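You operate a simulated robot arm through the tools that you are given. There is no shell and no other tool. Be economical: measure what you need, move in short steps, check, and stop when the job is done.

Carry out the task below with a simulated robot arm. There is one attempt and no reset: what you move stays moved.

TASK
Swap the green pad in its cradle for the blue one.
Fine: turn the black star knob to FREE first; the green pad goes on the pad tray; the knob ends at HOLD.
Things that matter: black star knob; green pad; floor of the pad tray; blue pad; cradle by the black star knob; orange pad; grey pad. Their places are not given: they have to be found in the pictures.

It is judged by the outcome, as a careful person would: the job done as asked, and still so three seconds after it is handed in. It fails if anything else is knocked over, pushed out of place, dropped, spilled or broken.

THE ROBOT
A 6-joint arm with a two-finger parallel gripper, fixed in place. Base frame: the origin is at the foot of the arm, x ahead of it, y to its left, z up; the work surface is at about z = 0.801. Lengths are in m, angles in degrees, forces in N, time in s.
With the tool pointing down near the work surface it reaches from about 0.26 to 0.68 m from the base axis. Its first joint turns from -66.0 to 66.0 degrees. Payload 2.9 kg.
Tool frame: the origin (TCP) lies between the finger pads and is the grasp point; the fingertips stand 0.03 m ahead of it; z points along the fingers, y is the line along which they close. The gripper opens to 0.11 m. The fingers are 0.02 m wide and 0.01 m thick; the gripper's body (0.048 by 0.112 m) begins 0.055 m behind the TCP.
Orientation is that of the tool frame in the base frame, as [roll, pitch, yaw] about the fixed x, y, z axes, in that order (R = Rz(yaw) Ry(pitch) Rx(roll)). With the fingers straight down and closing along the base's y, the tool's x points along the base's -x, its y along +y and its z along -z.

THE INTERFACE
- The arm moves only by the tool nudge_tool. Its argument "steps" is a list that holds one entry, the list of rows, each a list of 7 numbers: the shift along the tool's x, y, z in units of 30 mm (1.0 is 30 mm), then the turn, a rotation vector about the tool's x, y, z in units of 4 degrees (1.0 is 4 degrees), then the closure in counts, from 0 (fully open) to 255 (shut). In form: [[[x, y, z, rx, ry, rz, gripper], ...]]. A call has 1 to 8 rows; each row shifts and turns the commanded pose from where the row before left it, along the tool's axes as they then stand. A call with a number of a shift or a turn outside -1 to 1 is refused whole. A row lasts 0.2 s, in which the tool goes at most 0.05 m and 8.6 degrees; a call with a longer step from one row to the next is refused whole, and so is a gripper value outside its range. A pose out of reach is approached as far as the arm can. The call stops where the force on the tool passes 70 N (or 10 N more than at its start, if that is more) or the arm is blocked; 0.2 s more then pass. The fingers move at their own pace (about 0.108 m/s each) and stop on an object; they squeeze with about 42 N. The grip force told is the motor's: it shows also when the fingers shut on nothing. Time passes only in rows, and 0.2 s behind the last, so rows that do not move let the fingers close. It gives the time, the measured TCP pose, the force on the tool (base axes), the opening and the grip force at its end, in the units of the frame above (readings bear some noise), and new pictures: "views" is both (left out), scene, wrist or none.
- Cameras (640 x 400 px; columns grow to the right, rows downward): "scene" is fixed at [0.0725, 0.4193, 1.3844]; the picture's right is [-0.80, -0.60, 0.00], its down [-0.27, 0.36, -0.89] and it looks along [0.53, -0.71, -0.46] (base axes); focal length 316 px, centre (320, 200). "wrist" rides on the gripper at [-0.036, 0, -0.057] in the tool frame; the picture's right is [0.00, -1.00, 0.00], its down [0.97, 0.00, -0.24] and it looks along [0.24, 0.00, 0.97] (tool axes); focal length 218 px, centre (320, 200).
- point_at(camera, pixels): for up to 12 pixels [column, row] of the newest picture of that camera ("zoom" is the newest enlarged one), the place [x, y, z] in the base frame of the surface seen there, good to about 0.002 m, but the place of the scene camera against the robot may be out by one fixed shift of up to 0.018 m in any direction. No time passes.
- inspect(camera, box): a new picture of the part [left, top, right, bottom] of that camera's present view, enlarged. No time passes.
- job_done(): hands the job in; it is judged then, once.

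Work in short steps. Measure before you move; look again where a grasp or a placing could have gone wrong, and mend it. You have 80 turns and 120 pictures in all, the two below and enlarged ones among them. Open the gripper and draw the arm clear of the work before you hand the job in, unless the task says otherwise; then end with one line.

The tools are called after "Request:" as a command line: name --argument value ..., lists and objects as JSON in quotes. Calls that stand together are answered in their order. nudge_tool: Moves the arm, as the interface text tells. Its arguments: {"type":"object","properties":{"steps":{"type":"array"},"views":{"type":"string","enum":["both","scene","wrist","none"]}},"required":["steps"]} The other tools are called the same way: point_at (camera, pixels) gives the place of the surface under pixels of a picture; inspect (camera, box) takes an enlarged picture of a part of a camera's view; job_done () hands the job in.

At the start:

```text
time_s: 0.0
ee_pos: [0.4369, -0.063, 1.0905]
tool_rot: [180.0, 0.0, -180.0]
force: [0.2, -0.4, 0.2]
width: 0.1097
finger_force: 0.0
```

scene: 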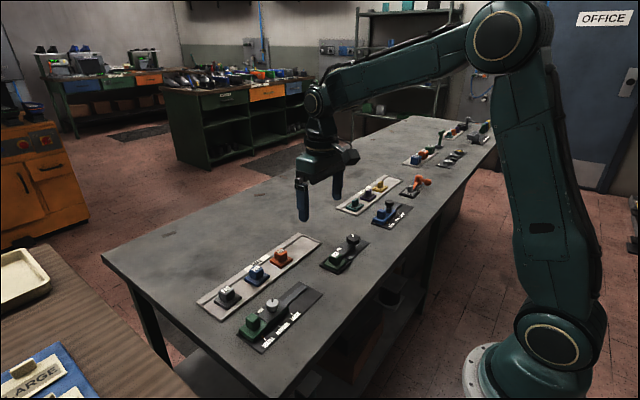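
wrist: 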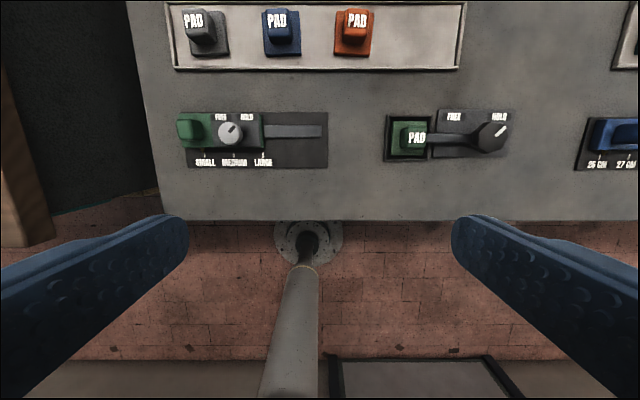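

The wrist view shows a tray with three pads (grey, blue, orange) at the top, and a green pad with a black knob near (415,135)-(490,135). I'll enlarge these regions.

Request:
inspect --camera "wrist" --box '[370, 90, 530, 190]'

Request:
inspect --camera "scene" --box '[190, 220, 390, 345]'

Request:
point_at --camera "wrist" --pixels '[[415, 137], [490, 135], [455, 140], [282, 25], [200, 25], [355, 25], [240, 55], [420, 50], [395, 122], [470, 115], [300, 180], [282, 48]]'

```text
4.00 times, centred on (450, 140) of wrist
```

zoom: 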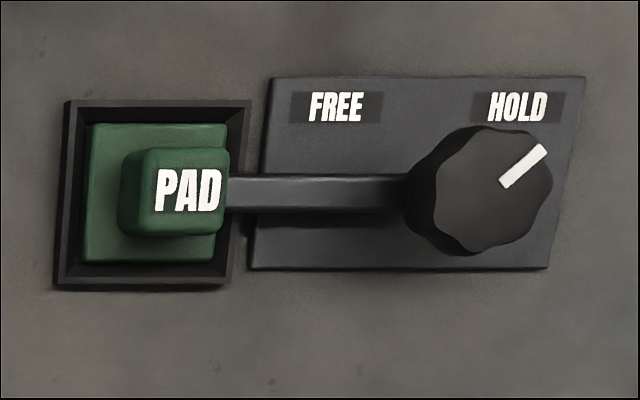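

```text
3.20 times, centred on (290, 282) of scene
```

zoom: 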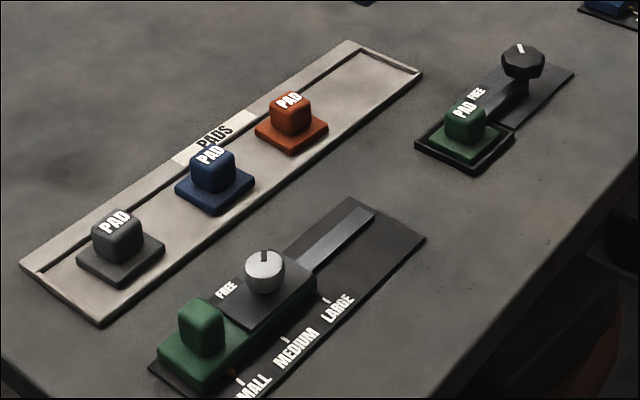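

```text
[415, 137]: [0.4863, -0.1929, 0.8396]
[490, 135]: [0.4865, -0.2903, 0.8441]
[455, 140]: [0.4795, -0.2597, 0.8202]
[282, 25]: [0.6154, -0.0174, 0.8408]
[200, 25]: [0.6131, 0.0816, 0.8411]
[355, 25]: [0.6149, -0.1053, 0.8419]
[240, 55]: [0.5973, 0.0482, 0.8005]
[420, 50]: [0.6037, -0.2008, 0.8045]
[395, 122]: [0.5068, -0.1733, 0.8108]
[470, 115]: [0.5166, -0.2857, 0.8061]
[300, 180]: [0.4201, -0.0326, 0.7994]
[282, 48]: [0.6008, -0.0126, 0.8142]
```

Green pad is about (0.486,-0.193), the knob about (0.487,-0.29). I move above the knob to look closer.

Request:
nudge_tool --steps '[[[-0.238, -0.98, 0.524, 0, 0, 0, 0], [-0.238, -0.98, 0.524, 0, 0, 0, 0], [-0.238, -0.98, 0.524, 0, 0, 0, 0], [-0.238, -0.98, 0.524, 0, 0, 0, 0], [-0.238, -0.98, 0.524, 0, 0, 0, 0], [-0.238, -0.98, 0.524, 0, 0, 0, 0], [-0.238, -0.98, 0.524, 0, 0, 0, 0], [0, 0, 0, 0, 0, 0, 0]]]'

```text
time_s: 1.8
ee_pos: [0.4862, -0.2694, 0.9823]
tool_rot: [-179.9, 0.1, 180.0]
force: [0.4, -0.3, 1.0]
width: 0.1098
finger_force: 0.1
```

scene: 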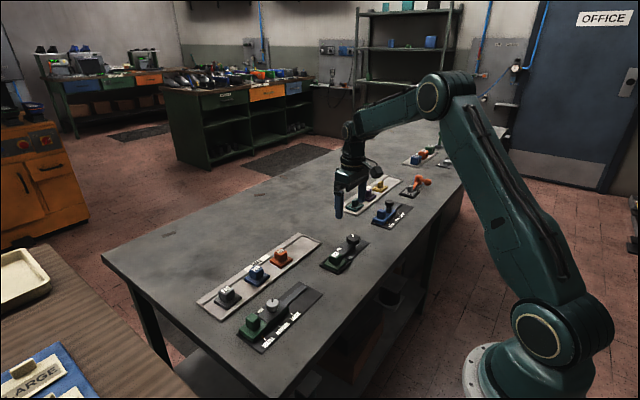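
wrist: 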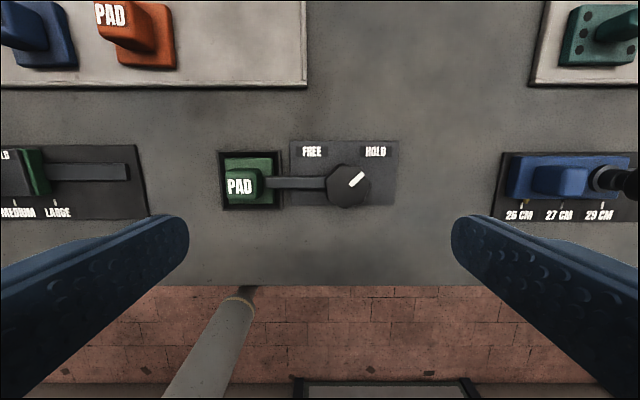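

Request:
inspect --camera "wrist" --box '[210, 125, 410, 225]'

```text
3.20 times, centred on (310, 175) of wrist
```

zoom: 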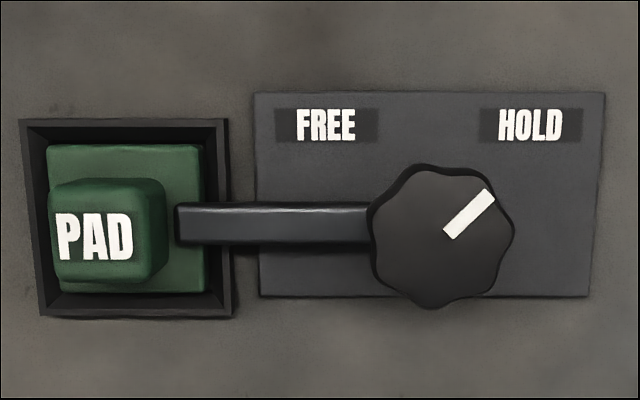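

Request:
point_at --camera "zoom" --pixels '[[442, 238], [376, 220], [512, 235], [425, 172], [436, 300], [480, 205], [185, 220], [95, 240], [60, 185], [160, 185], [50, 275], [280, 200]]'

Request:
point_at --camera "zoom" --pixels '[[300, 222], [345, 222], [48, 148], [200, 150], [204, 288], [30, 130], [225, 125], [228, 312], [325, 125], [530, 125], [400, 240], [490, 260]]'

```text
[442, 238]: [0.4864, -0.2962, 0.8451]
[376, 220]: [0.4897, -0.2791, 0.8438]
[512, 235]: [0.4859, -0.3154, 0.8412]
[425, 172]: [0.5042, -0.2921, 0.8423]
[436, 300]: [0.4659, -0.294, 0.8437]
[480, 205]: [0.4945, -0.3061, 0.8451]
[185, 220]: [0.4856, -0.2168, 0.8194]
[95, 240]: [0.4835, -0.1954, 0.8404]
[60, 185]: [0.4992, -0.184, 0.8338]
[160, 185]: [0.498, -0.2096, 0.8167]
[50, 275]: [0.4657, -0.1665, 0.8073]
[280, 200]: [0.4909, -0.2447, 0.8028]
```

```text
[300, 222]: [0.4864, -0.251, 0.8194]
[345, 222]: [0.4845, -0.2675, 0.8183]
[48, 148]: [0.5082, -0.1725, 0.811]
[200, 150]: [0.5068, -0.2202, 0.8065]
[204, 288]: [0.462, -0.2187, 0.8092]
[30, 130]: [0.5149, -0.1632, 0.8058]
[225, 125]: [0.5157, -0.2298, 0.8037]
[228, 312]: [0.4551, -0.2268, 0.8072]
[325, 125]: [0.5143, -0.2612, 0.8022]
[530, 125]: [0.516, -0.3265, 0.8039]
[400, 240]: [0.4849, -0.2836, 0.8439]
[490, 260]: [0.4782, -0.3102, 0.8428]
```

Knob centre ≈ (0.485,-0.297), top 0.845, with the clamp bar at 0.819 reaching over the pad base. HOLD to FREE is about 90° counter-clockwise from above; I pre-rotate the gripper 45° clockwise while descending.

Request:
nudge_tool --steps '[[[0.04, -0.92, 0.35, 0, 0, 0, 0], [0, 0, 0.35, 0, 0, 1, 0], [0, 0, 0.35, 0, 0, 1, 0], [0, 0, 0.35, 0, 0, 1, 0], [0, 0, 0.35, 0, 0, 1, 0], [0, 0, 0.35, 0, 0, 1, 0], [0, 0, 0.3, 0, 0, 1, 0], [0, 0, 0.3, 0, 0, 1, 0]]]' --views "none"

Request:
nudge_tool --steps '[[[0, 0, 0, 0, 0, 1, 0], [0, 0, 0, 0, 0, 1, 0], [0, 0, 0, 0, 0, 1, 0], [0, 0, 0, 0, 0, 1, 0], [0, 0, 0, 0, 0, 0, 0]]]' --views "both"

```text
time_s: 3.6
ee_pos: [0.4858, -0.2966, 0.8981]
tool_rot: [-179.8, 0.0, 152.0]
force: [-0.3, 0.1, 0.5]
width: 0.1099
finger_force: 0.1
```

```text
time_s: 4.8
ee_pos: [0.4851, -0.297, 0.9003]
tool_rot: [180.0, 0.0, 135.9]
force: [0.0, -0.6, -0.1]
width: 0.1102
finger_force: 0.1
```

scene: 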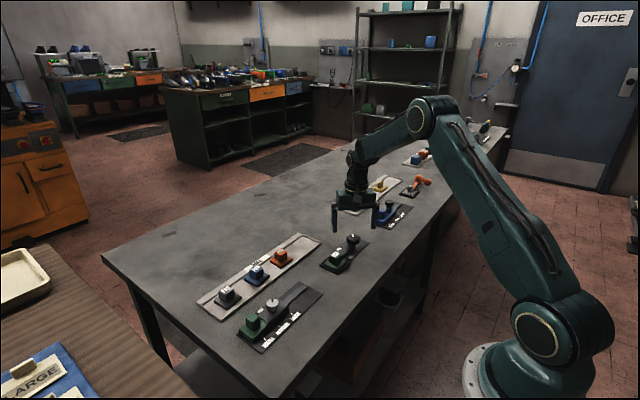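
wrist: 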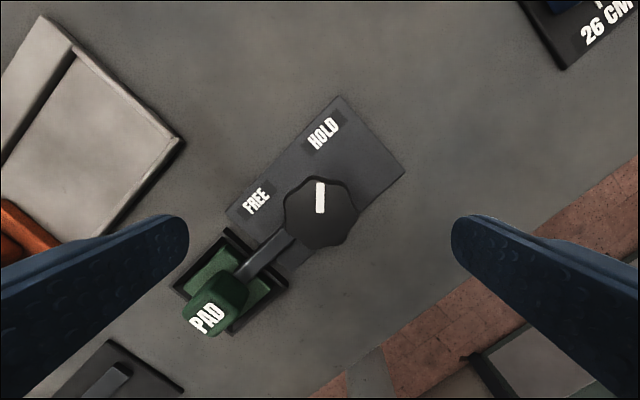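

The knob is centred between the fingers. I descend to TCP z≈0.855 and look before gripping.

Request:
nudge_tool --steps '[[[0, 0, 0.5, 0, 0, 0, 0], [0, 0, 0.5, 0, 0, 0, 60], [0, 0, 0.5, 0, 0, 0, 100], [0, 0, 0, 0, 0, 0, 100]]]' --views "wrist"

Request:
inspect --camera "scene" --box '[300, 190, 420, 270]'

```text
time_s: 5.8
ee_pos: [0.4877, -0.296, 0.8547]
tool_rot: [-180.0, 0.0, 136.0]
force: [0.3, 0.1, 0.2]
width: 0.067
finger_force: 0.1
```

wrist: 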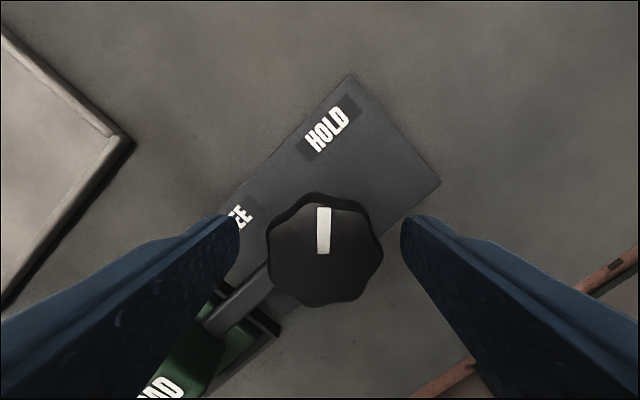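

```text
5.00 times, centred on (360, 230) of scene
```

zoom: 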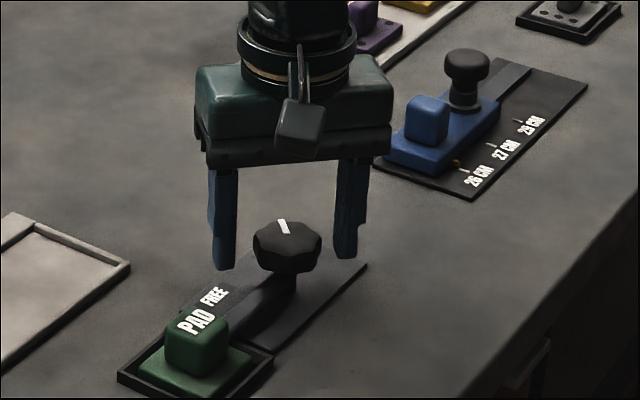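

Alignment good (knob at col 325, row 250; expected TCP at 320,256). Closing on the knob.

Request:
nudge_tool --steps '[[[0, 0, 0, 0, 0, 0, 255], [0, 0, 0, 0, 0, 0, 255], [0, 0, 0, 0, 0, 0, 255]]]' --views "wrist"

```text
time_s: 6.6
ee_pos: [0.4869, -0.2957, 0.8539]
tool_rot: [-179.9, 0.0, 135.8]
force: [-4.8, -6.0, -2.1]
width: 0.0404
finger_force: 44.8
```

wrist: 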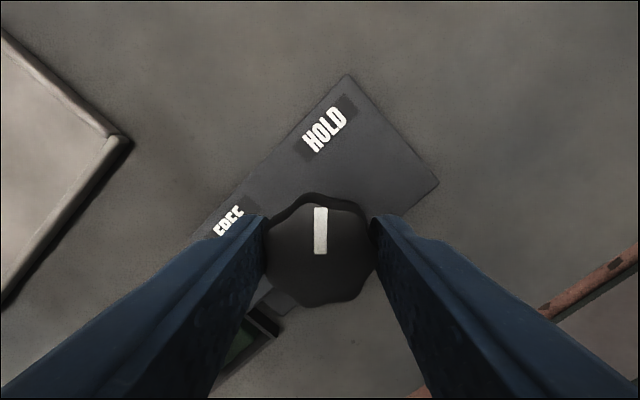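

Gripped (0.040 wide). Turn counter-clockwise seen from above (negative tool z).

Request:
nudge_tool --steps '[[[0, 0, 0, 0, 0, -1, 255], [0, 0, 0, 0, 0, -1, 255], [0, 0, 0, 0, 0, -1, 255], [0, 0, 0, 0, 0, -1, 255], [0, 0, 0, 0, 0, -1, 255]]]' --views "wrist"

```text
time_s: 7.8
ee_pos: [0.4874, -0.2958, 0.8552]
tool_rot: [-180.0, 0.0, 156.2]
force: [3.5, -7.7, 3.4]
width: 0.0405
finger_force: 45.2
```

wrist: 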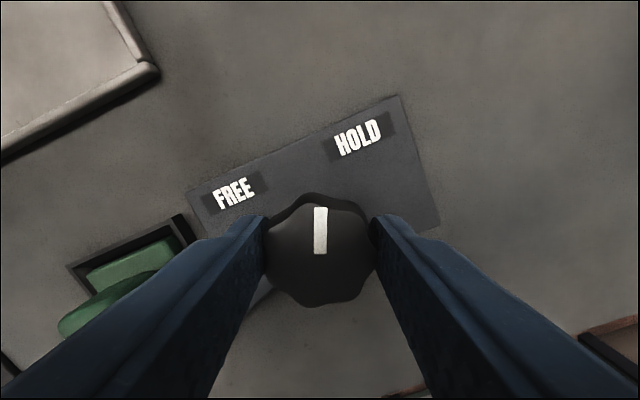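

The knob turns with the gripper and the pad is undisturbed. Continue.

Request:
nudge_tool --steps '[[[0, 0, 0, 0, 0, -1, 255], [0, 0, 0, 0, 0, -1, 255], [0, 0, 0, 0, 0, -1, 255], [0, 0, 0, 0, 0, -1, 255], [0, 0, 0, 0, 0, -1, 255], [0, 0, 0, 0, 0, -1, 255], [0, 0, 0, 0, 0, -1, 255], [0, 0, 0, 0, 0, -1, 255]]]' --views "none"

Request:
nudge_tool --steps '[[[0, 0, 0, 0, 0, -1, 255], [0, 0, 0, 0, 0, -1, 255], [0, 0, 0, 0, 0, -1, 255], [0, 0, 0, 0, 0, -1, 255], [0, 0, 0, 0, 0, -1, 255], [0, 0, 0, 0, 0, -1, 255], [0, 0, 0, 0, 0, -1, 255], [0, 0, 0, 0, 0, -1, 255]]]' --views "both"

```text
time_s: 9.6
ee_pos: [0.4876, -0.295, 0.8544]
tool_rot: [180.0, 0.0, -171.8]
force: [6.2, 11.0, 4.3]
width: 0.0403
finger_force: 45.1
```

```text
time_s: 11.4
ee_pos: [0.4873, -0.2944, 0.8537]
tool_rot: [179.8, 0.1, -139.5]
force: [0.6, 27.9, 5.3]
width: 0.0407
finger_force: 45.4
```

scene: 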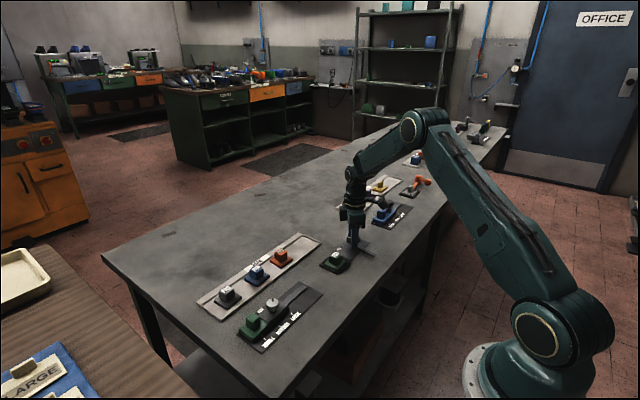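
wrist: 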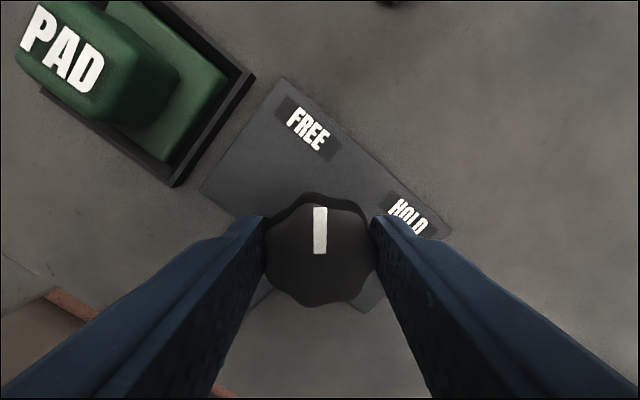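

Turned 85°, pointer nearly at FREE; side force building in +y, so I shift 2 mm that way and turn the last few degrees.

Request:
nudge_tool --steps '[[[-0.043, 0.05, 0, 0, 0, -0.7, 255], [0, 0, 0, 0, 0, -0.7, 255], [0, 0, 0, 0, 0, 0, 255]]]' --views "wrist"

```text
time_s: 12.2
ee_pos: [0.4866, -0.2928, 0.8548]
tool_rot: [-180.0, 0.0, -134.4]
force: [-5.4, 15.8, 3.2]
width: 0.0403
finger_force: 44.9
```

wrist: 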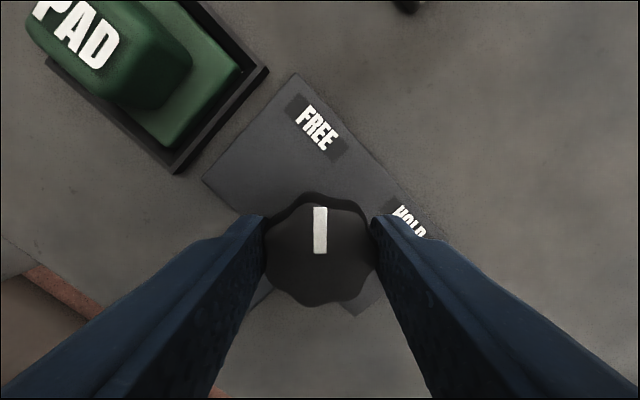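

Pointer now aligns with FREE (label at col 320). Release and rise.

Request:
nudge_tool --steps '[[[0, 0, 0, 0, 0, 0, 100], [0, 0, 0, 0, 0, 0, 100], [0, 0, -0.7, 0, 0, 0, 100], [0, 0, -0.9, 0, 0, 0, 100], [0, 0, -0.9, 0, 0, 0, 0], [0, 0, -0.9, 0, 0, 0, 0], [0, 0, 0, 0, 0, 0, 0]]]' --views "both"

```text
time_s: 13.8
ee_pos: [0.4855, -0.2942, 0.9553]
tool_rot: [-180.0, 0.0, -134.4]
force: [0.0, 0.1, -0.5]
width: 0.11
finger_force: 0.1
```

scene: 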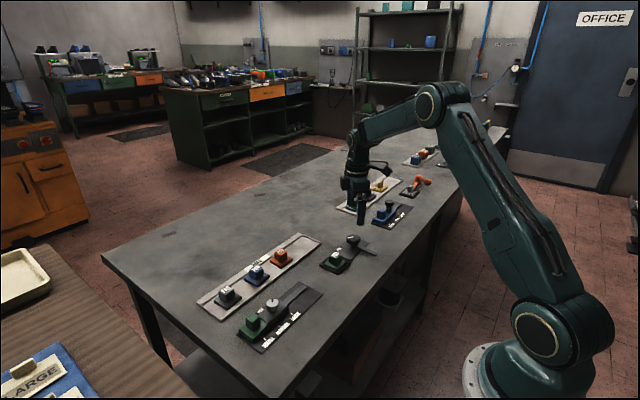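
wrist: 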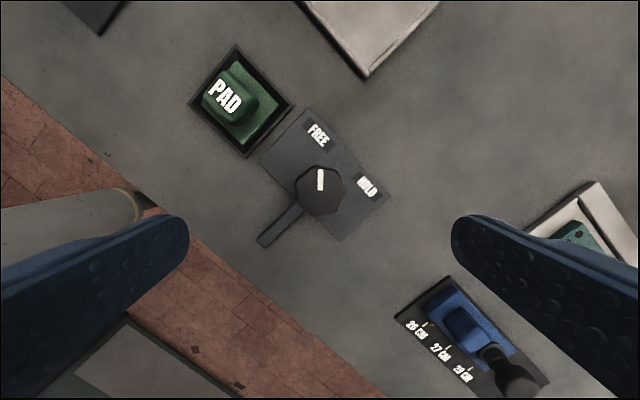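

FREE confirmed, bar swung off the pad. Rotate back to yaw 180 and move over the green pad.

Request:
nudge_tool --steps '[[[0, 0, 0, 0, 0, 1, 0], [0, 0, 0, 0, 0, 1, 0], [0, 0, 0, 0, 0, 1, 0], [0, 0, 0, 0, 0, 1, 0], [0, 0, 0, 0, 0, 1, 0], [0, 0, 0, 0, 0, 1, 0], [0, 0, 0, 0, 0, 1, 0], [0, 0, 0, 0, 0, 1, 0]]]' --views "none"

Request:
nudge_tool --steps '[[[0, 0, 0, 0, 0, 1, 0], [0, 0, 0, 0, 0, 1, 0], [0, 0, 0, 0, 0, 1, 0], [0, 0, 0, 0, 0, 0.4, 0], [0, 0.85, 0, 0, 0, 0, 0], [0, 0.85, 0, 0, 0, 0, 0], [0, 0.85, 0, 0, 0, 0, 0], [0, 0.85, 0, 0, 0, 0, 0]]]' --views "wrist"

```text
time_s: 15.6
ee_pos: [0.4861, -0.2956, 0.9572]
tool_rot: [180.0, 0.0, -166.5]
force: [0.6, -0.5, -0.7]
width: 0.1099
finger_force: 0.1
```

```text
time_s: 17.4
ee_pos: [0.4847, -0.192, 0.9552]
tool_rot: [180.0, 0.0, -179.9]
force: [-0.9, 0.7, -0.3]
width: 0.1102
finger_force: 0.0
```

wrist: 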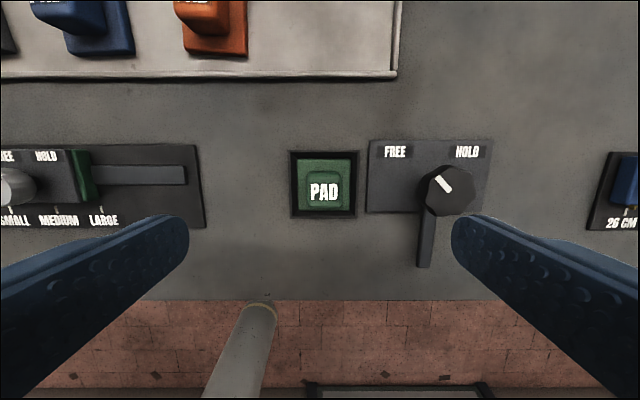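

Request:
inspect --camera "wrist" --box '[272, 138, 372, 228]'

Request:
point_at --camera "wrist" --pixels '[[323, 191], [309, 190], [338, 190], [323, 180], [323, 204], [302, 162], [348, 162], [350, 208], [300, 208], [360, 60], [392, 20], [396, 73]]'

```text
4.44 times, centred on (322, 183) of wrist
```

zoom: 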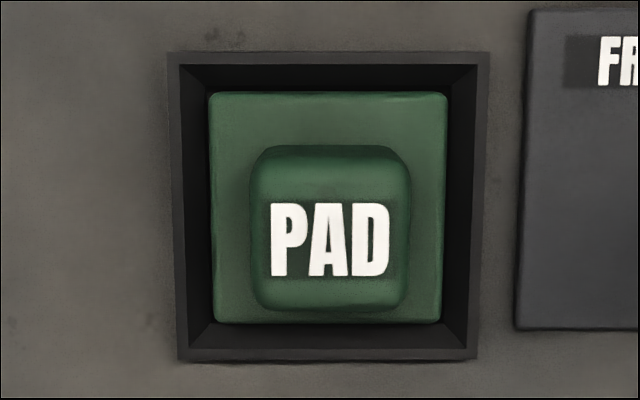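

```text
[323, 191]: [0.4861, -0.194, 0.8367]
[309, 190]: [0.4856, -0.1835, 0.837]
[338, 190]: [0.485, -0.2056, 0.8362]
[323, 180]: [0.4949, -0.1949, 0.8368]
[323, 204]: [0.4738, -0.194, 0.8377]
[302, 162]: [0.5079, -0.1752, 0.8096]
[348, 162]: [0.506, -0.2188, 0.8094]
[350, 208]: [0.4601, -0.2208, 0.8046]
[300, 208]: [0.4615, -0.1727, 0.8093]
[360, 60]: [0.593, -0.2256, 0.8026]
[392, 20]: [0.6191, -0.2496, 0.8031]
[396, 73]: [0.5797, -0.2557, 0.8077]
```

Green block centre ≈ (0.485,-0.195), base top 0.8095. Descend with fingers part-open to TCP z≈0.845.

Request:
nudge_tool --steps '[[[0, -0.1, 0.6, 0, 0, 0, 100], [0, 0, 0.8, 0, 0, 0, 100], [0, 0, 0.8, 0, 0, 0, 100], [0, 0, 0.8, 0, 0, 0, 100], [0, 0, 0.67, 0, 0, 0, 100], [0, 0, 0, 0, 0, 0, 100]]]' --views "wrist"

```text
time_s: 18.8
ee_pos: [0.4847, -0.1955, 0.8458]
tool_rot: [180.0, -0.1, -180.0]
force: [-0.3, 0.5, -0.3]
width: 0.067
finger_force: 0.1
```

wrist: 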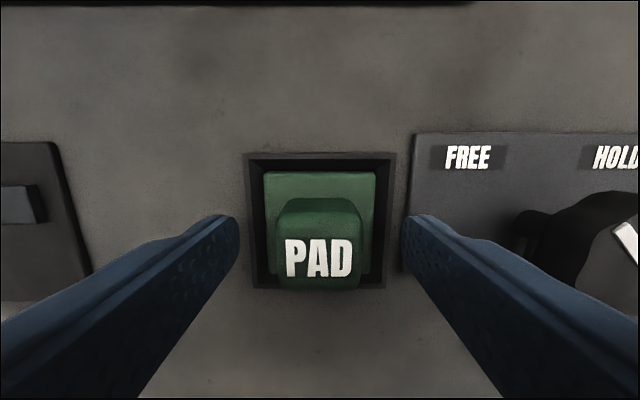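

Centred on the block; close, then lift.

Request:
nudge_tool --steps '[[[0, 0, 0, 0, 0, 0, 255], [0, 0, 0, 0, 0, 0, 255], [0, 0, 0, 0, 0, 0, 255], [0, 0, -0.3, 0, 0, 0, 255], [0, 0, -0.6, 0, 0, 0, 255], [0, 0, -0.9, 0, 0, 0, 255], [0, 0, -0.9, 0, 0, 0, 255], [0, 0, 0, 0, 0, 0, 255]]]' --views "both"

```text
time_s: 20.6
ee_pos: [0.4857, -0.1968, 0.9287]
tool_rot: [-180.0, 0.0, -179.9]
force: [0.4, 0.1, -0.4]
width: 0.0289
finger_force: 42.0
```

scene: 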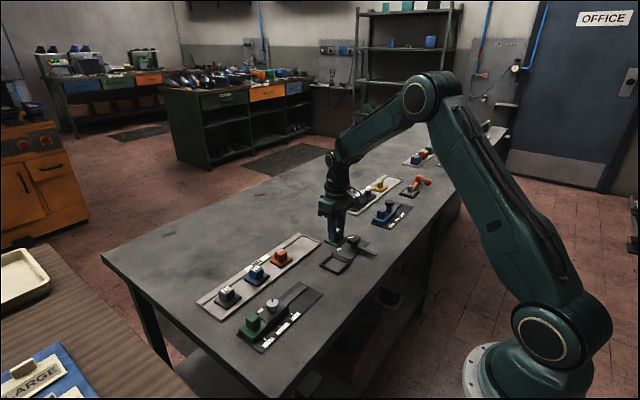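
wrist: 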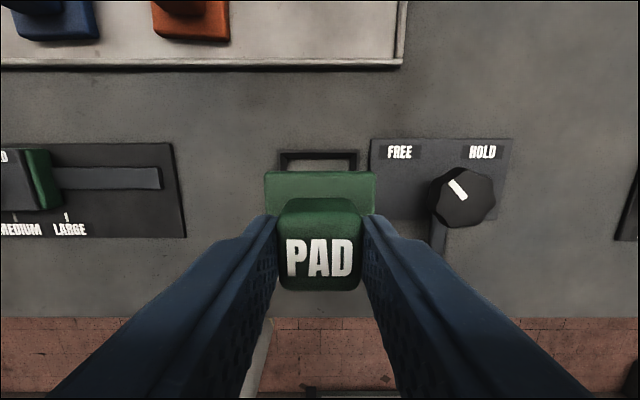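

Pad lifted. Measure the empty cradle and the tray's free space.

Request:
point_at --camera "wrist" --pixels '[[300, 164], [335, 164], [300, 20], [360, 30], [300, 55], [320, 63], [228, 38], [228, 10], [402, 20], [396, 30], [190, 5], [60, 5]]'

Request:
inspect --camera "wrist" --box '[200, 0, 440, 190]'

```text
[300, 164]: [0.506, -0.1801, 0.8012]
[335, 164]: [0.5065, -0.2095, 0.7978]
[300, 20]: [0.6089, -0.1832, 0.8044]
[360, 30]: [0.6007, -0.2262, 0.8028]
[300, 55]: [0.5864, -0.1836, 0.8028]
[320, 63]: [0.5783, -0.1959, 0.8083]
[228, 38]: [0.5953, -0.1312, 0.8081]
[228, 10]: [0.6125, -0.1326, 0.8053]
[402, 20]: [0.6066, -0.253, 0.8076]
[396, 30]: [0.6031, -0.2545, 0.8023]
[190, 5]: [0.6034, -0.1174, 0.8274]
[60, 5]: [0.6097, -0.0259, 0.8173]
```

```text
2.11 times, centred on (320, 95) of wrist
```

zoom: 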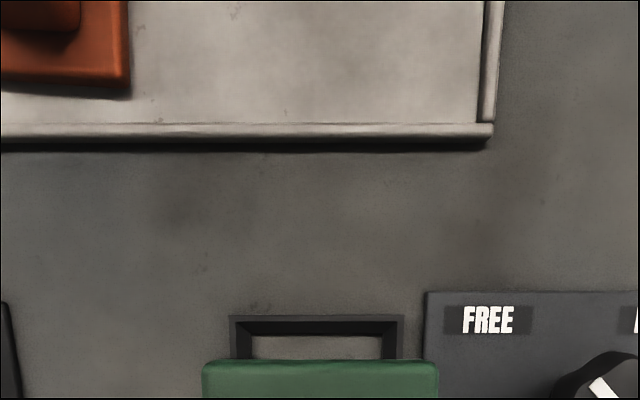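

Tray floor ≈0.803, cradle floor ≈0.800. Move the green pad over the free spot (0.613,-0.193).

Request:
nudge_tool --steps '[[[-0.6, 0.1, 0, 0, 0, 0, 255], [-0.9, 0, 0, 0, 0, 0, 255], [-0.9, 0, 0, 0, 0, 0, 255], [-0.9, 0, 0, 0, 0, 0, 255], [-0.9, 0, 0, 0, 0, 0, 255], [0, 0, 0.5, 0, 0, 0, 255], [0, 0, 0.5, 0, 0, 0, 255], [0, 0, 0, 0, 0, 0, 255]]]' --views "both"

```text
time_s: 22.4
ee_pos: [0.6127, -0.1912, 0.8962]
tool_rot: [180.0, 0.0, -180.0]
force: [-0.1, 0.3, 0.2]
width: 0.0289
finger_force: 42.1
```

scene: 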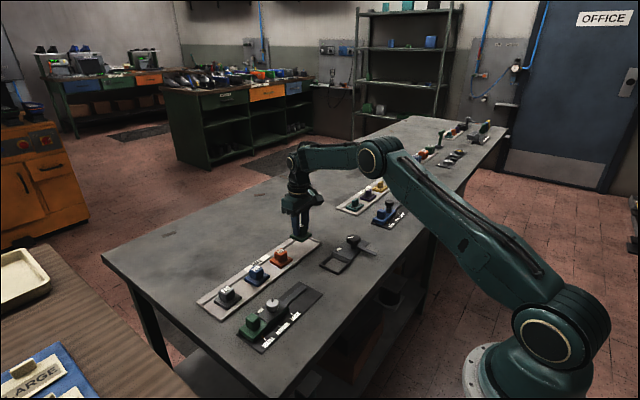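
wrist: 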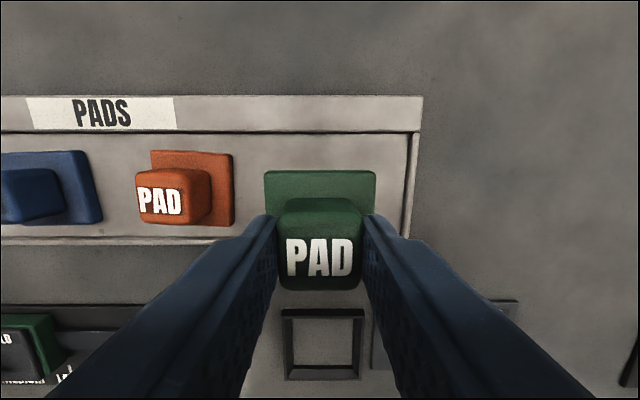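

Request:
point_at --camera "wrist" --pixels '[[300, 128], [300, 145], [235, 155], [232, 220], [60, 155], [100, 218], [408, 150], [320, 175], [170, 153], [165, 200], [30, 195], [120, 238]]'

```text
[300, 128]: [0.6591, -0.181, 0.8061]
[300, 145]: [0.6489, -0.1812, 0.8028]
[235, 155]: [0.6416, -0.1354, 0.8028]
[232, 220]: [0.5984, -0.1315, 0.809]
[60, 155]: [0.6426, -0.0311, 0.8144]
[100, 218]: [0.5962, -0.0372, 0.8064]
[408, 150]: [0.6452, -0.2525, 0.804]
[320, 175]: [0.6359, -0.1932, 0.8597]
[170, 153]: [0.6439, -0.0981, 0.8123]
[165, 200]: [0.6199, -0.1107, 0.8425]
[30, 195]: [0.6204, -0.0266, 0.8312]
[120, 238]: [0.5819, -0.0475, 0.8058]
```

Tray floor spans x 0.583–0.657, others centred at 0.62; shift +7 mm in x and lower.

Request:
nudge_tool --steps '[[[-0.23, 0, 0.4, 0, 0, 0, 255], [0, 0, 0.5, 0, 0, 0, 255], [0, 0, 0.4, 0, 0, 0, 255], [0, 0, 0.2, 0, 0, 0, 255], [0, 0, 0, 0, 0, 0, 255]]]' --views "wrist"

```text
time_s: 23.6
ee_pos: [0.6201, -0.1908, 0.8509]
tool_rot: [-180.0, 0.0, -180.0]
force: [-0.2, -0.1, -1.8]
width: 0.029
finger_force: 41.5
```

wrist: 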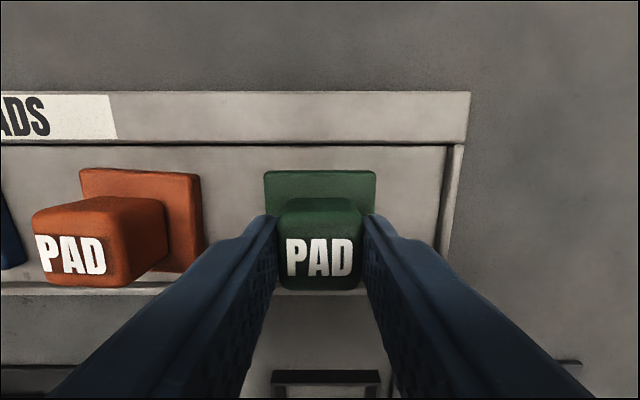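

Request:
nudge_tool --steps '[[[0, 0, 0.08, 0, 0, 0, 255], [0, 0, 0, 0, 0, 0, 255]]]' --views "none"

```text
time_s: 24.2
ee_pos: [0.6206, -0.1921, 0.8493]
tool_rot: [-180.0, 0.1, -180.0]
force: [0.2, 0.8, 0.8]
width: 0.0288
finger_force: 41.4
```

Request:
nudge_tool --steps '[[[0, 0, 0.04, 0, 0, 0, 255], [0, 0, 0.03, 0, 0, 0, 255], [0, 0, 0, 0, 0, 0, 255]]]' --views "none"

```text
time_s: 25.0
ee_pos: [0.6199, -0.1916, 0.8499]
tool_rot: [-180.0, 0.1, -179.9]
force: [-3.3, 1.4, 13.5]
width: 0.0289
finger_force: 41.9
```

Contact felt (13 N). Release, rise, and move over toward the blue pad.

Request:
nudge_tool --steps '[[[0, 0, 0, 0, 0, 0, 120], [0, 0, 0, 0, 0, 0, 120], [0, 0, -0.8, 0, 0, 0, 120], [0, 0, -0.9, 0, 0, 0, 120], [0, 0, -0.9, 0, 0, 0, 120], [0, 0.98, 0, 0, 0, 0, 120], [0, 0.98, 0, 0, 0, 0, 120], [0, 0, 0, 0, 0, 0, 120]]]' --views "both"

```text
time_s: 26.8
ee_pos: [0.62, -0.1315, 0.9261]
tool_rot: [-180.0, 0.0, 180.0]
force: [0.0, 0.1, -0.5]
width: 0.0584
finger_force: 0.0
```

scene: 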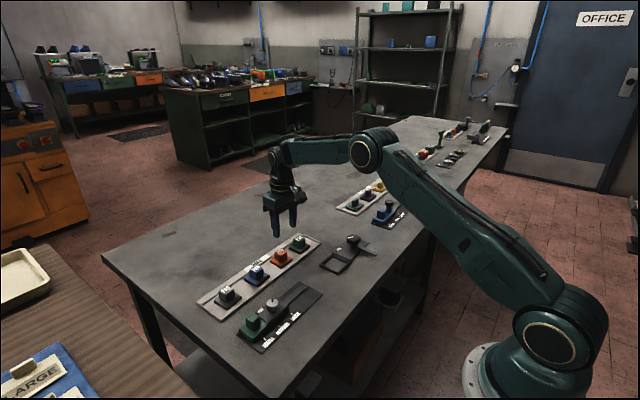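
wrist: 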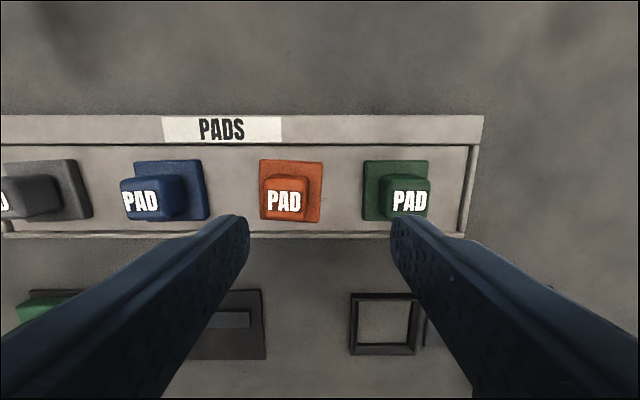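

Green sits flat in the tray. Continue to above the blue pad.

Request:
nudge_tool --steps '[[[0, 0.95, 0, 0, 0, 0, 100], [0, 0.95, 0, 0, 0, 0, 100], [0, 0.95, 0, 0, 0, 0, 100], [0, 0.95, 0, 0, 0, 0, 100], [0, 0, 0, 0, 0, 0, 100]]]' --views "wrist"

Request:
inspect --camera "wrist" --box '[260, 130, 380, 230]'

```text
time_s: 28.0
ee_pos: [0.6167, -0.0191, 0.9239]
tool_rot: [180.0, -0.1, -180.0]
force: [0.6, 1.1, -0.1]
width: 0.067
finger_force: 0.0
```

wrist: 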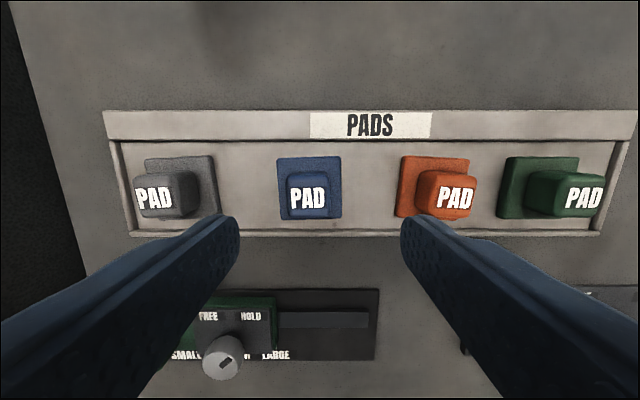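

```text
4.00 times, centred on (320, 180) of wrist
```

zoom: 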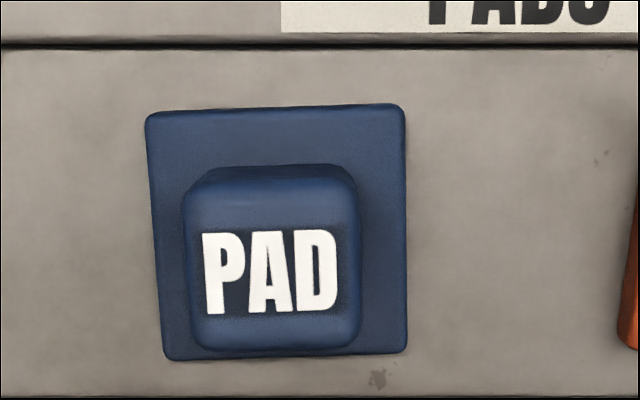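

Request:
point_at --camera "zoom" --pixels '[[150, 118], [400, 110], [402, 348], [170, 352], [270, 270], [190, 270], [352, 270], [270, 190], [275, 335], [320, 115], [205, 115], [404, 250]]'

```text
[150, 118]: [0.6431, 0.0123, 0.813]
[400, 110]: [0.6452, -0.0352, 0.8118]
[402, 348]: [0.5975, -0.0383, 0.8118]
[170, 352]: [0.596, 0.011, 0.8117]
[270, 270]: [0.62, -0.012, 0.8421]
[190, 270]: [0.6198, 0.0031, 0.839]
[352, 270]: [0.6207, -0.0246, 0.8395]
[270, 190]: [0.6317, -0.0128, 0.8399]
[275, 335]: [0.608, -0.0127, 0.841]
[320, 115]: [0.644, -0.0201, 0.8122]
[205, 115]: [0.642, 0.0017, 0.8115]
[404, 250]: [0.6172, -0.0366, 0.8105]
```

Blue block centre ≈ (0.620,-0.0115), yawed ≈2.4° CCW. Align and descend to TCP 0.849.

Request:
nudge_tool --steps '[[[0, 0.24, 0.4, 0, 0, -0.6, 100], [0, 0, 0.8, 0, 0, 0, 100], [0, 0, 0.8, 0, 0, 0, 100], [0, 0, 0.5, 0, 0, 0, 100], [0, 0, 0, 0, 0, 0, 100]]]' --views "wrist"

```text
time_s: 29.2
ee_pos: [0.6195, -0.0124, 0.852]
tool_rot: [-180.0, 0.0, -177.6]
force: [0.6, 0.1, 0.6]
width: 0.067
finger_force: 0.0
```

wrist: 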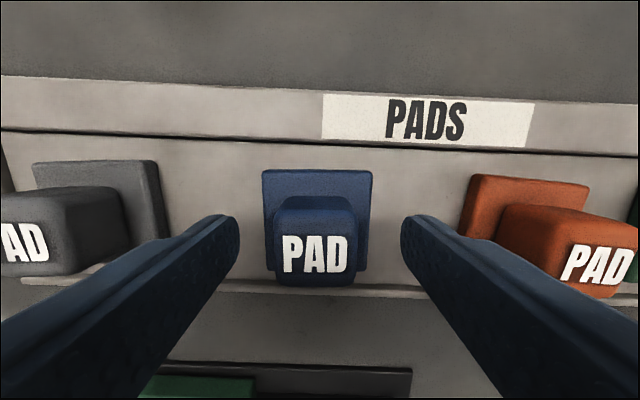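

Block is ~2 mm left of centre (col 314); nudge, close, lift.

Request:
nudge_tool --steps '[[[0, 0.07, 0.08, 0, 0, 0, 100], [0, 0, 0, 0, 0, 0, 255], [0, 0, 0, 0, 0, 0, 255], [0, 0, 0, 0, 0, 0, 255], [0, 0, -0.3, 0, 0, 0, 255], [0, 0, -0.8, 0, 0, 0, 255], [0, 0, -0.9, 0, 0, 0, 255], [0, 0, 0, 0, 0, 0.6, 255]]]' --views "wrist"

```text
time_s: 31.0
ee_pos: [0.6182, -0.0106, 0.9099]
tool_rot: [-180.0, 0.0, 179.9]
force: [0.4, -0.8, -0.7]
width: 0.0289
finger_force: 41.8
```

wrist: 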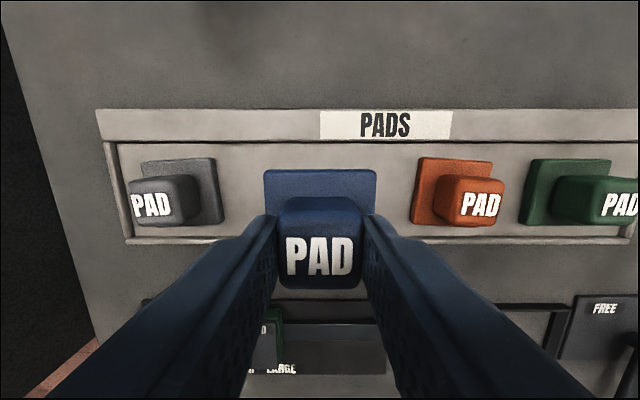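

Blue is held square, same as green was. Carry it to above the cradle at (0.485,-0.196).

Request:
nudge_tool --steps '[[[0, 0, -0.7, 0, 0, 0, 255], [0.635, -0.883, 0, 0, 0, 0, 255], [0.635, -0.883, 0, 0, 0, 0, 255], [0.635, -0.883, 0, 0, 0, 0, 255], [0.635, -0.883, 0, 0, 0, 0, 255], [0.635, -0.883, 0, 0, 0, 0, 255], [0.635, -0.883, 0, 0, 0, 0, 255], [0.635, -0.883, 0, 0, 0, 0, 255]]]' --views "none"

Request:
nudge_tool --steps '[[[0, 0, 0, 0, 0, 0, 255], [0, 0, 0, 0, 0, 0, 255]]]' --views "both"

```text
time_s: 32.8
ee_pos: [0.4877, -0.1965, 0.9295]
tool_rot: [179.9, 0.1, -180.0]
force: [0.6, 0.6, -0.4]
width: 0.029
finger_force: 42.7
```

```text
time_s: 33.4
ee_pos: [0.4883, -0.1969, 0.9302]
tool_rot: [180.0, 0.1, 180.0]
force: [0.3, 0.1, -0.3]
width: 0.0289
finger_force: 42.2
```

scene: 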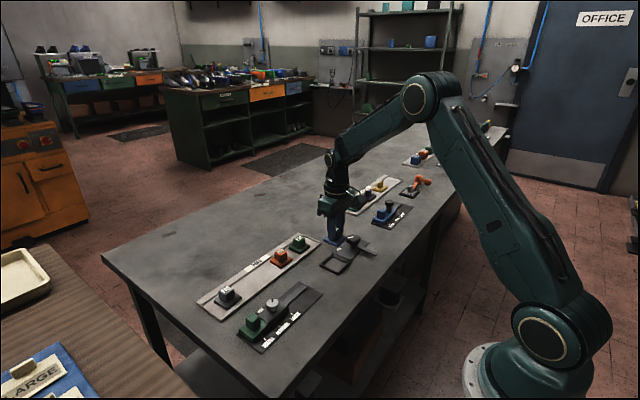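
wrist: 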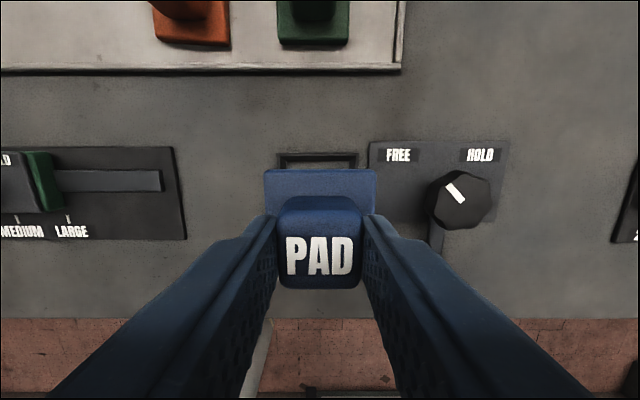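

Compared with the green lift picture, x is ~2–3 mm too far; correct and lower to just above the cradle.

Request:
nudge_tool --steps '[[[0.08, 0, 0.5, 0, 0, 0, 255], [0, 0, 0.7, 0, 0, 0, 255], [0, 0, 0.7, 0, 0, 0, 255], [0, 0, 0.3, 0, 0, 0, 255], [0, 0, 0, 0, 0, 0, 255]]]' --views "wrist"

Request:
inspect --camera "wrist" --box '[230, 130, 410, 300]'

Request:
inspect --camera "scene" --box '[300, 210, 400, 280]'

```text
time_s: 34.6
ee_pos: [0.4841, -0.1955, 0.8644]
tool_rot: [180.0, 0.0, 179.9]
force: [-0.6, 0.0, -1.4]
width: 0.0289
finger_force: 42.2
```

wrist: 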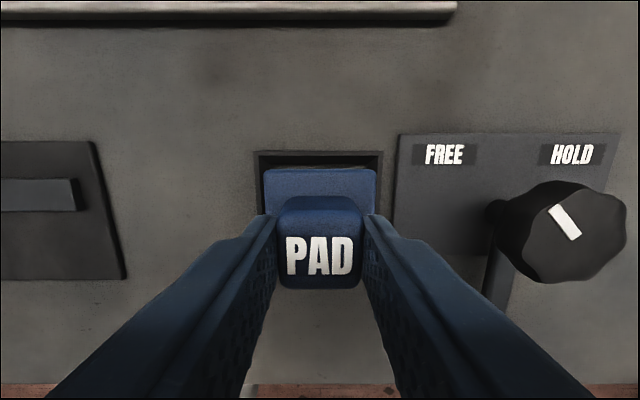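

```text
2.35 times, centred on (320, 215) of wrist
```

zoom: 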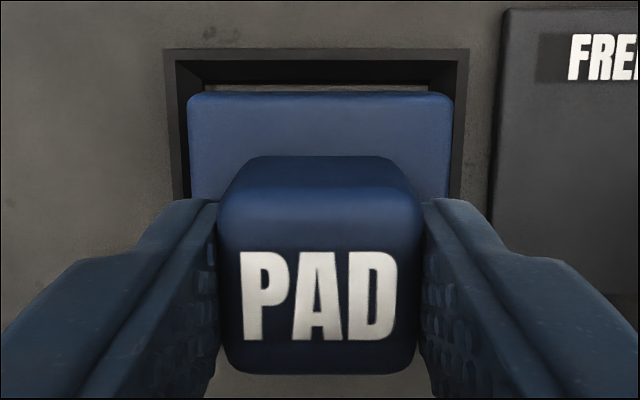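

```text
5.71 times, centred on (350, 245) of scene
```

zoom: 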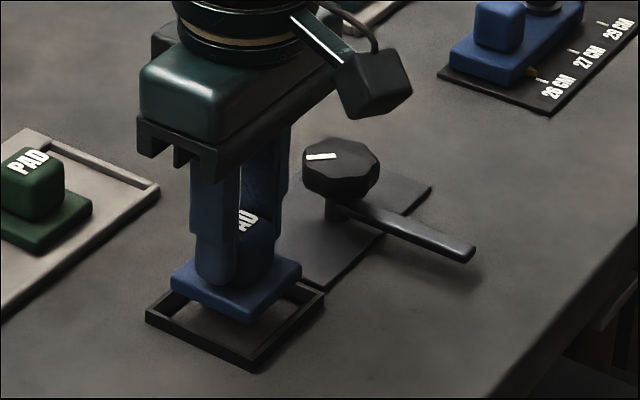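

Well lined up (cradle centre at col 318.5). Lower slowly into the cradle.

Request:
nudge_tool --steps '[[[0, 0.02, 0.2, 0, 0, 0, 255], [0, 0, 0.2, 0, 0, 0, 255], [0, 0, 0.15, 0, 0, 0, 255], [0, 0, 0.06, 0, 0, 0, 255], [0, 0, 0, 0, 0, 0, 255]]]' --views "wrist"

Request:
inspect --camera "scene" --box '[300, 210, 400, 280]'

```text
time_s: 35.8
ee_pos: [0.4832, -0.1942, 0.8453]
tool_rot: [-180.0, 0.1, -180.0]
force: [0.4, 1.4, 2.5]
width: 0.0291
finger_force: 41.8
```

wrist: 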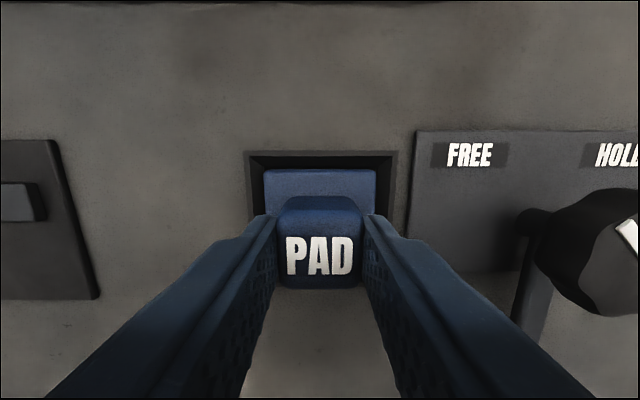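

```text
5.71 times, centred on (350, 245) of scene
```

zoom: 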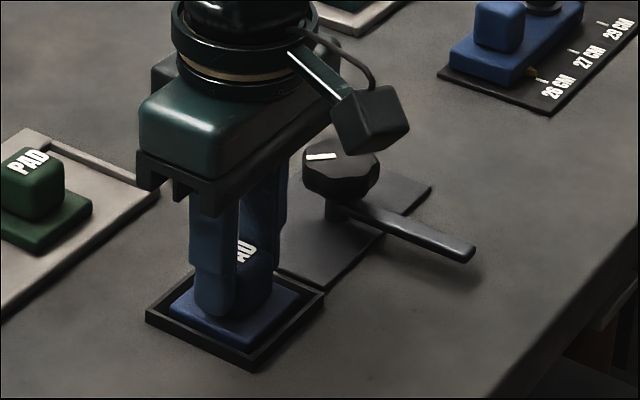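

The blue pad is in the recess; lower to touch.

Request:
nudge_tool --steps '[[[0, 0, 0.05, 0, 0, 0, 255], [0, 0, 0, 0, 0, 0, 255]]]' --views "none"

```text
time_s: 36.4
ee_pos: [0.4838, -0.1934, 0.8469]
tool_rot: [-180.0, 0.1, -180.0]
force: [-0.9, 0.5, 15.7]
width: 0.0289
finger_force: 41.5
```

Seated. Release and rise.

Request:
nudge_tool --steps '[[[0, 0, 0, 0, 0, 0, 120], [0, 0, 0, 0, 0, 0, 120], [0, 0, -0.7, 0, 0, 0, 120], [0, 0, -0.9, 0, 0, 0, 120], [0, 0, -0.9, 0, 0, 0, 120], [0, 0, -0.9, 0, 0, 0, 120], [0, 0, 0, 0, 0, 0, 100]]]' --views "wrist"

Request:
inspect --camera "wrist" --box '[270, 130, 510, 280]'

```text
time_s: 38.0
ee_pos: [0.4826, -0.1909, 0.9468]
tool_rot: [179.9, 0.0, -180.0]
force: [0.7, -0.3, -0.3]
width: 0.0669
finger_force: 0.1
```

wrist: 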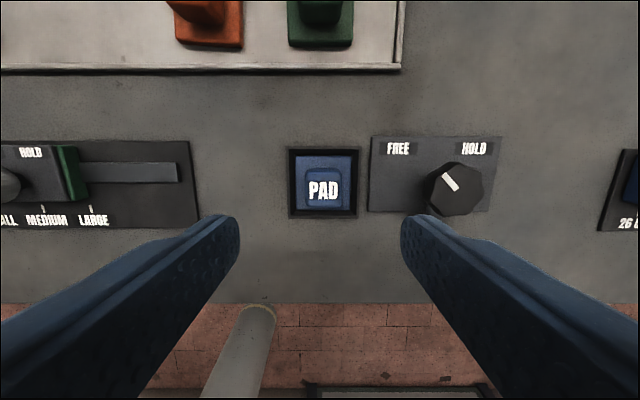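

```text
2.67 times, centred on (390, 205) of wrist
```

zoom: 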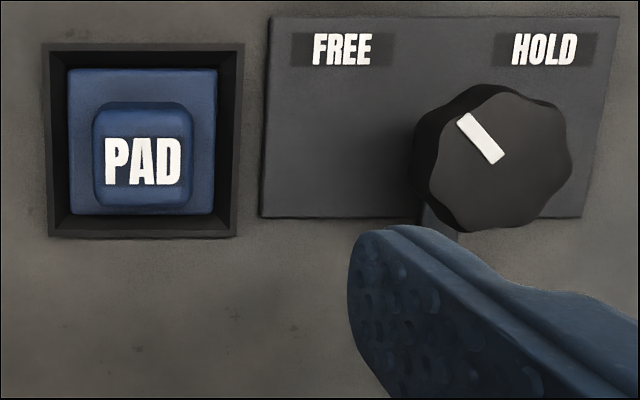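

Blue sits flat in the cradle. Go above the knob and rotate to yaw -134.4.

Request:
nudge_tool --steps '[[[-0.06, -0.85, 0, 0, 0, 0, 0], [0, -0.85, 0, 0, 0, 0, 0], [0, -0.85, 0, 0, 0, 0, 0], [0, -0.85, 0, 0, 0, -0.4, 0], [0, 0, 0, 0, 0, -1, 0], [0, 0, 0, 0, 0, -1, 0], [0, 0, 0, 0, 0, -1, 0], [0, 0, 0, 0, 0, -1, 0]]]' --views "none"

Request:
nudge_tool --steps '[[[0, 0, 0, 0, 0, -1, 0], [0, 0, 0, 0, 0, -1, 0], [0, 0, 0, 0, 0, -1, 0], [0, 0, 0, 0, 0, -1, 0], [0, 0, 0, 0, 0, -1, 80], [0, 0, 0, 0, 0, -1, 100], [0, 0, 0, 0, 0, -1, 100], [0, 0, 0.5, 0, 0, 0, 100]]]' --views "wrist"

```text
time_s: 39.8
ee_pos: [0.4848, -0.2969, 0.9459]
tool_rot: [-180.0, 0.0, -162.4]
force: [0.4, 0.1, -0.3]
width: 0.1101
finger_force: 0.0
```

```text
time_s: 41.6
ee_pos: [0.4864, -0.2979, 0.9302]
tool_rot: [180.0, 0.1, -134.3]
force: [-0.1, -0.6, -0.6]
width: 0.0669
finger_force: 0.1
```

wrist: 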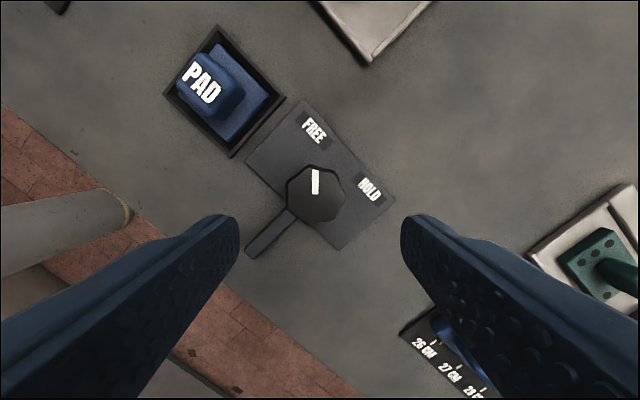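

Request:
inspect --camera "wrist" --box '[270, 150, 366, 240]'

```text
4.44 times, centred on (318, 195) of wrist
```

zoom: 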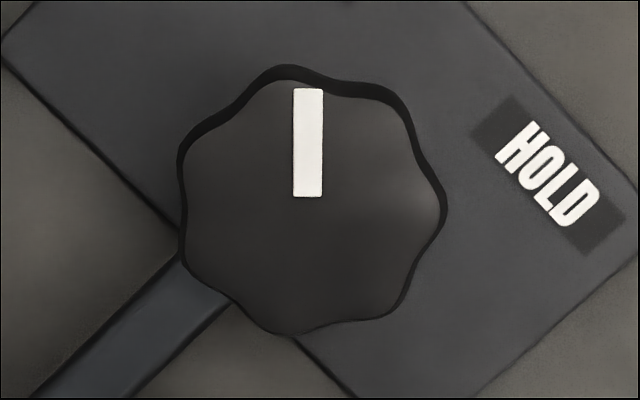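

Knob axis is ~4 mm toward +y (≈(0.486,-0.294)). Correct, descend, and check.

Request:
nudge_tool --steps '[[[-0.09, 0.097, 0.3, 0, 0, 0, 100], [0, 0, 0.8, 0, 0, 0, 100], [0, 0, 0.8, 0, 0, 0, 100], [0, 0, 0.62, 0, 0, 0, 100], [0, 0, 0, 0, 0, 0, 100]]]' --views "wrist"

```text
time_s: 42.8
ee_pos: [0.4844, -0.2927, 0.8561]
tool_rot: [-180.0, -0.1, -134.4]
force: [0.3, 0.3, 0.4]
width: 0.0669
finger_force: 0.0
```

wrist: 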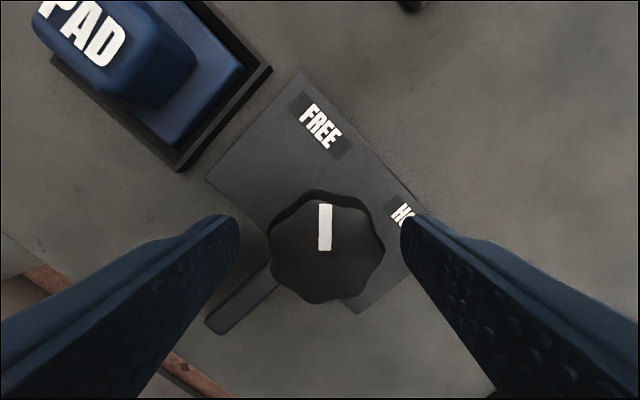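

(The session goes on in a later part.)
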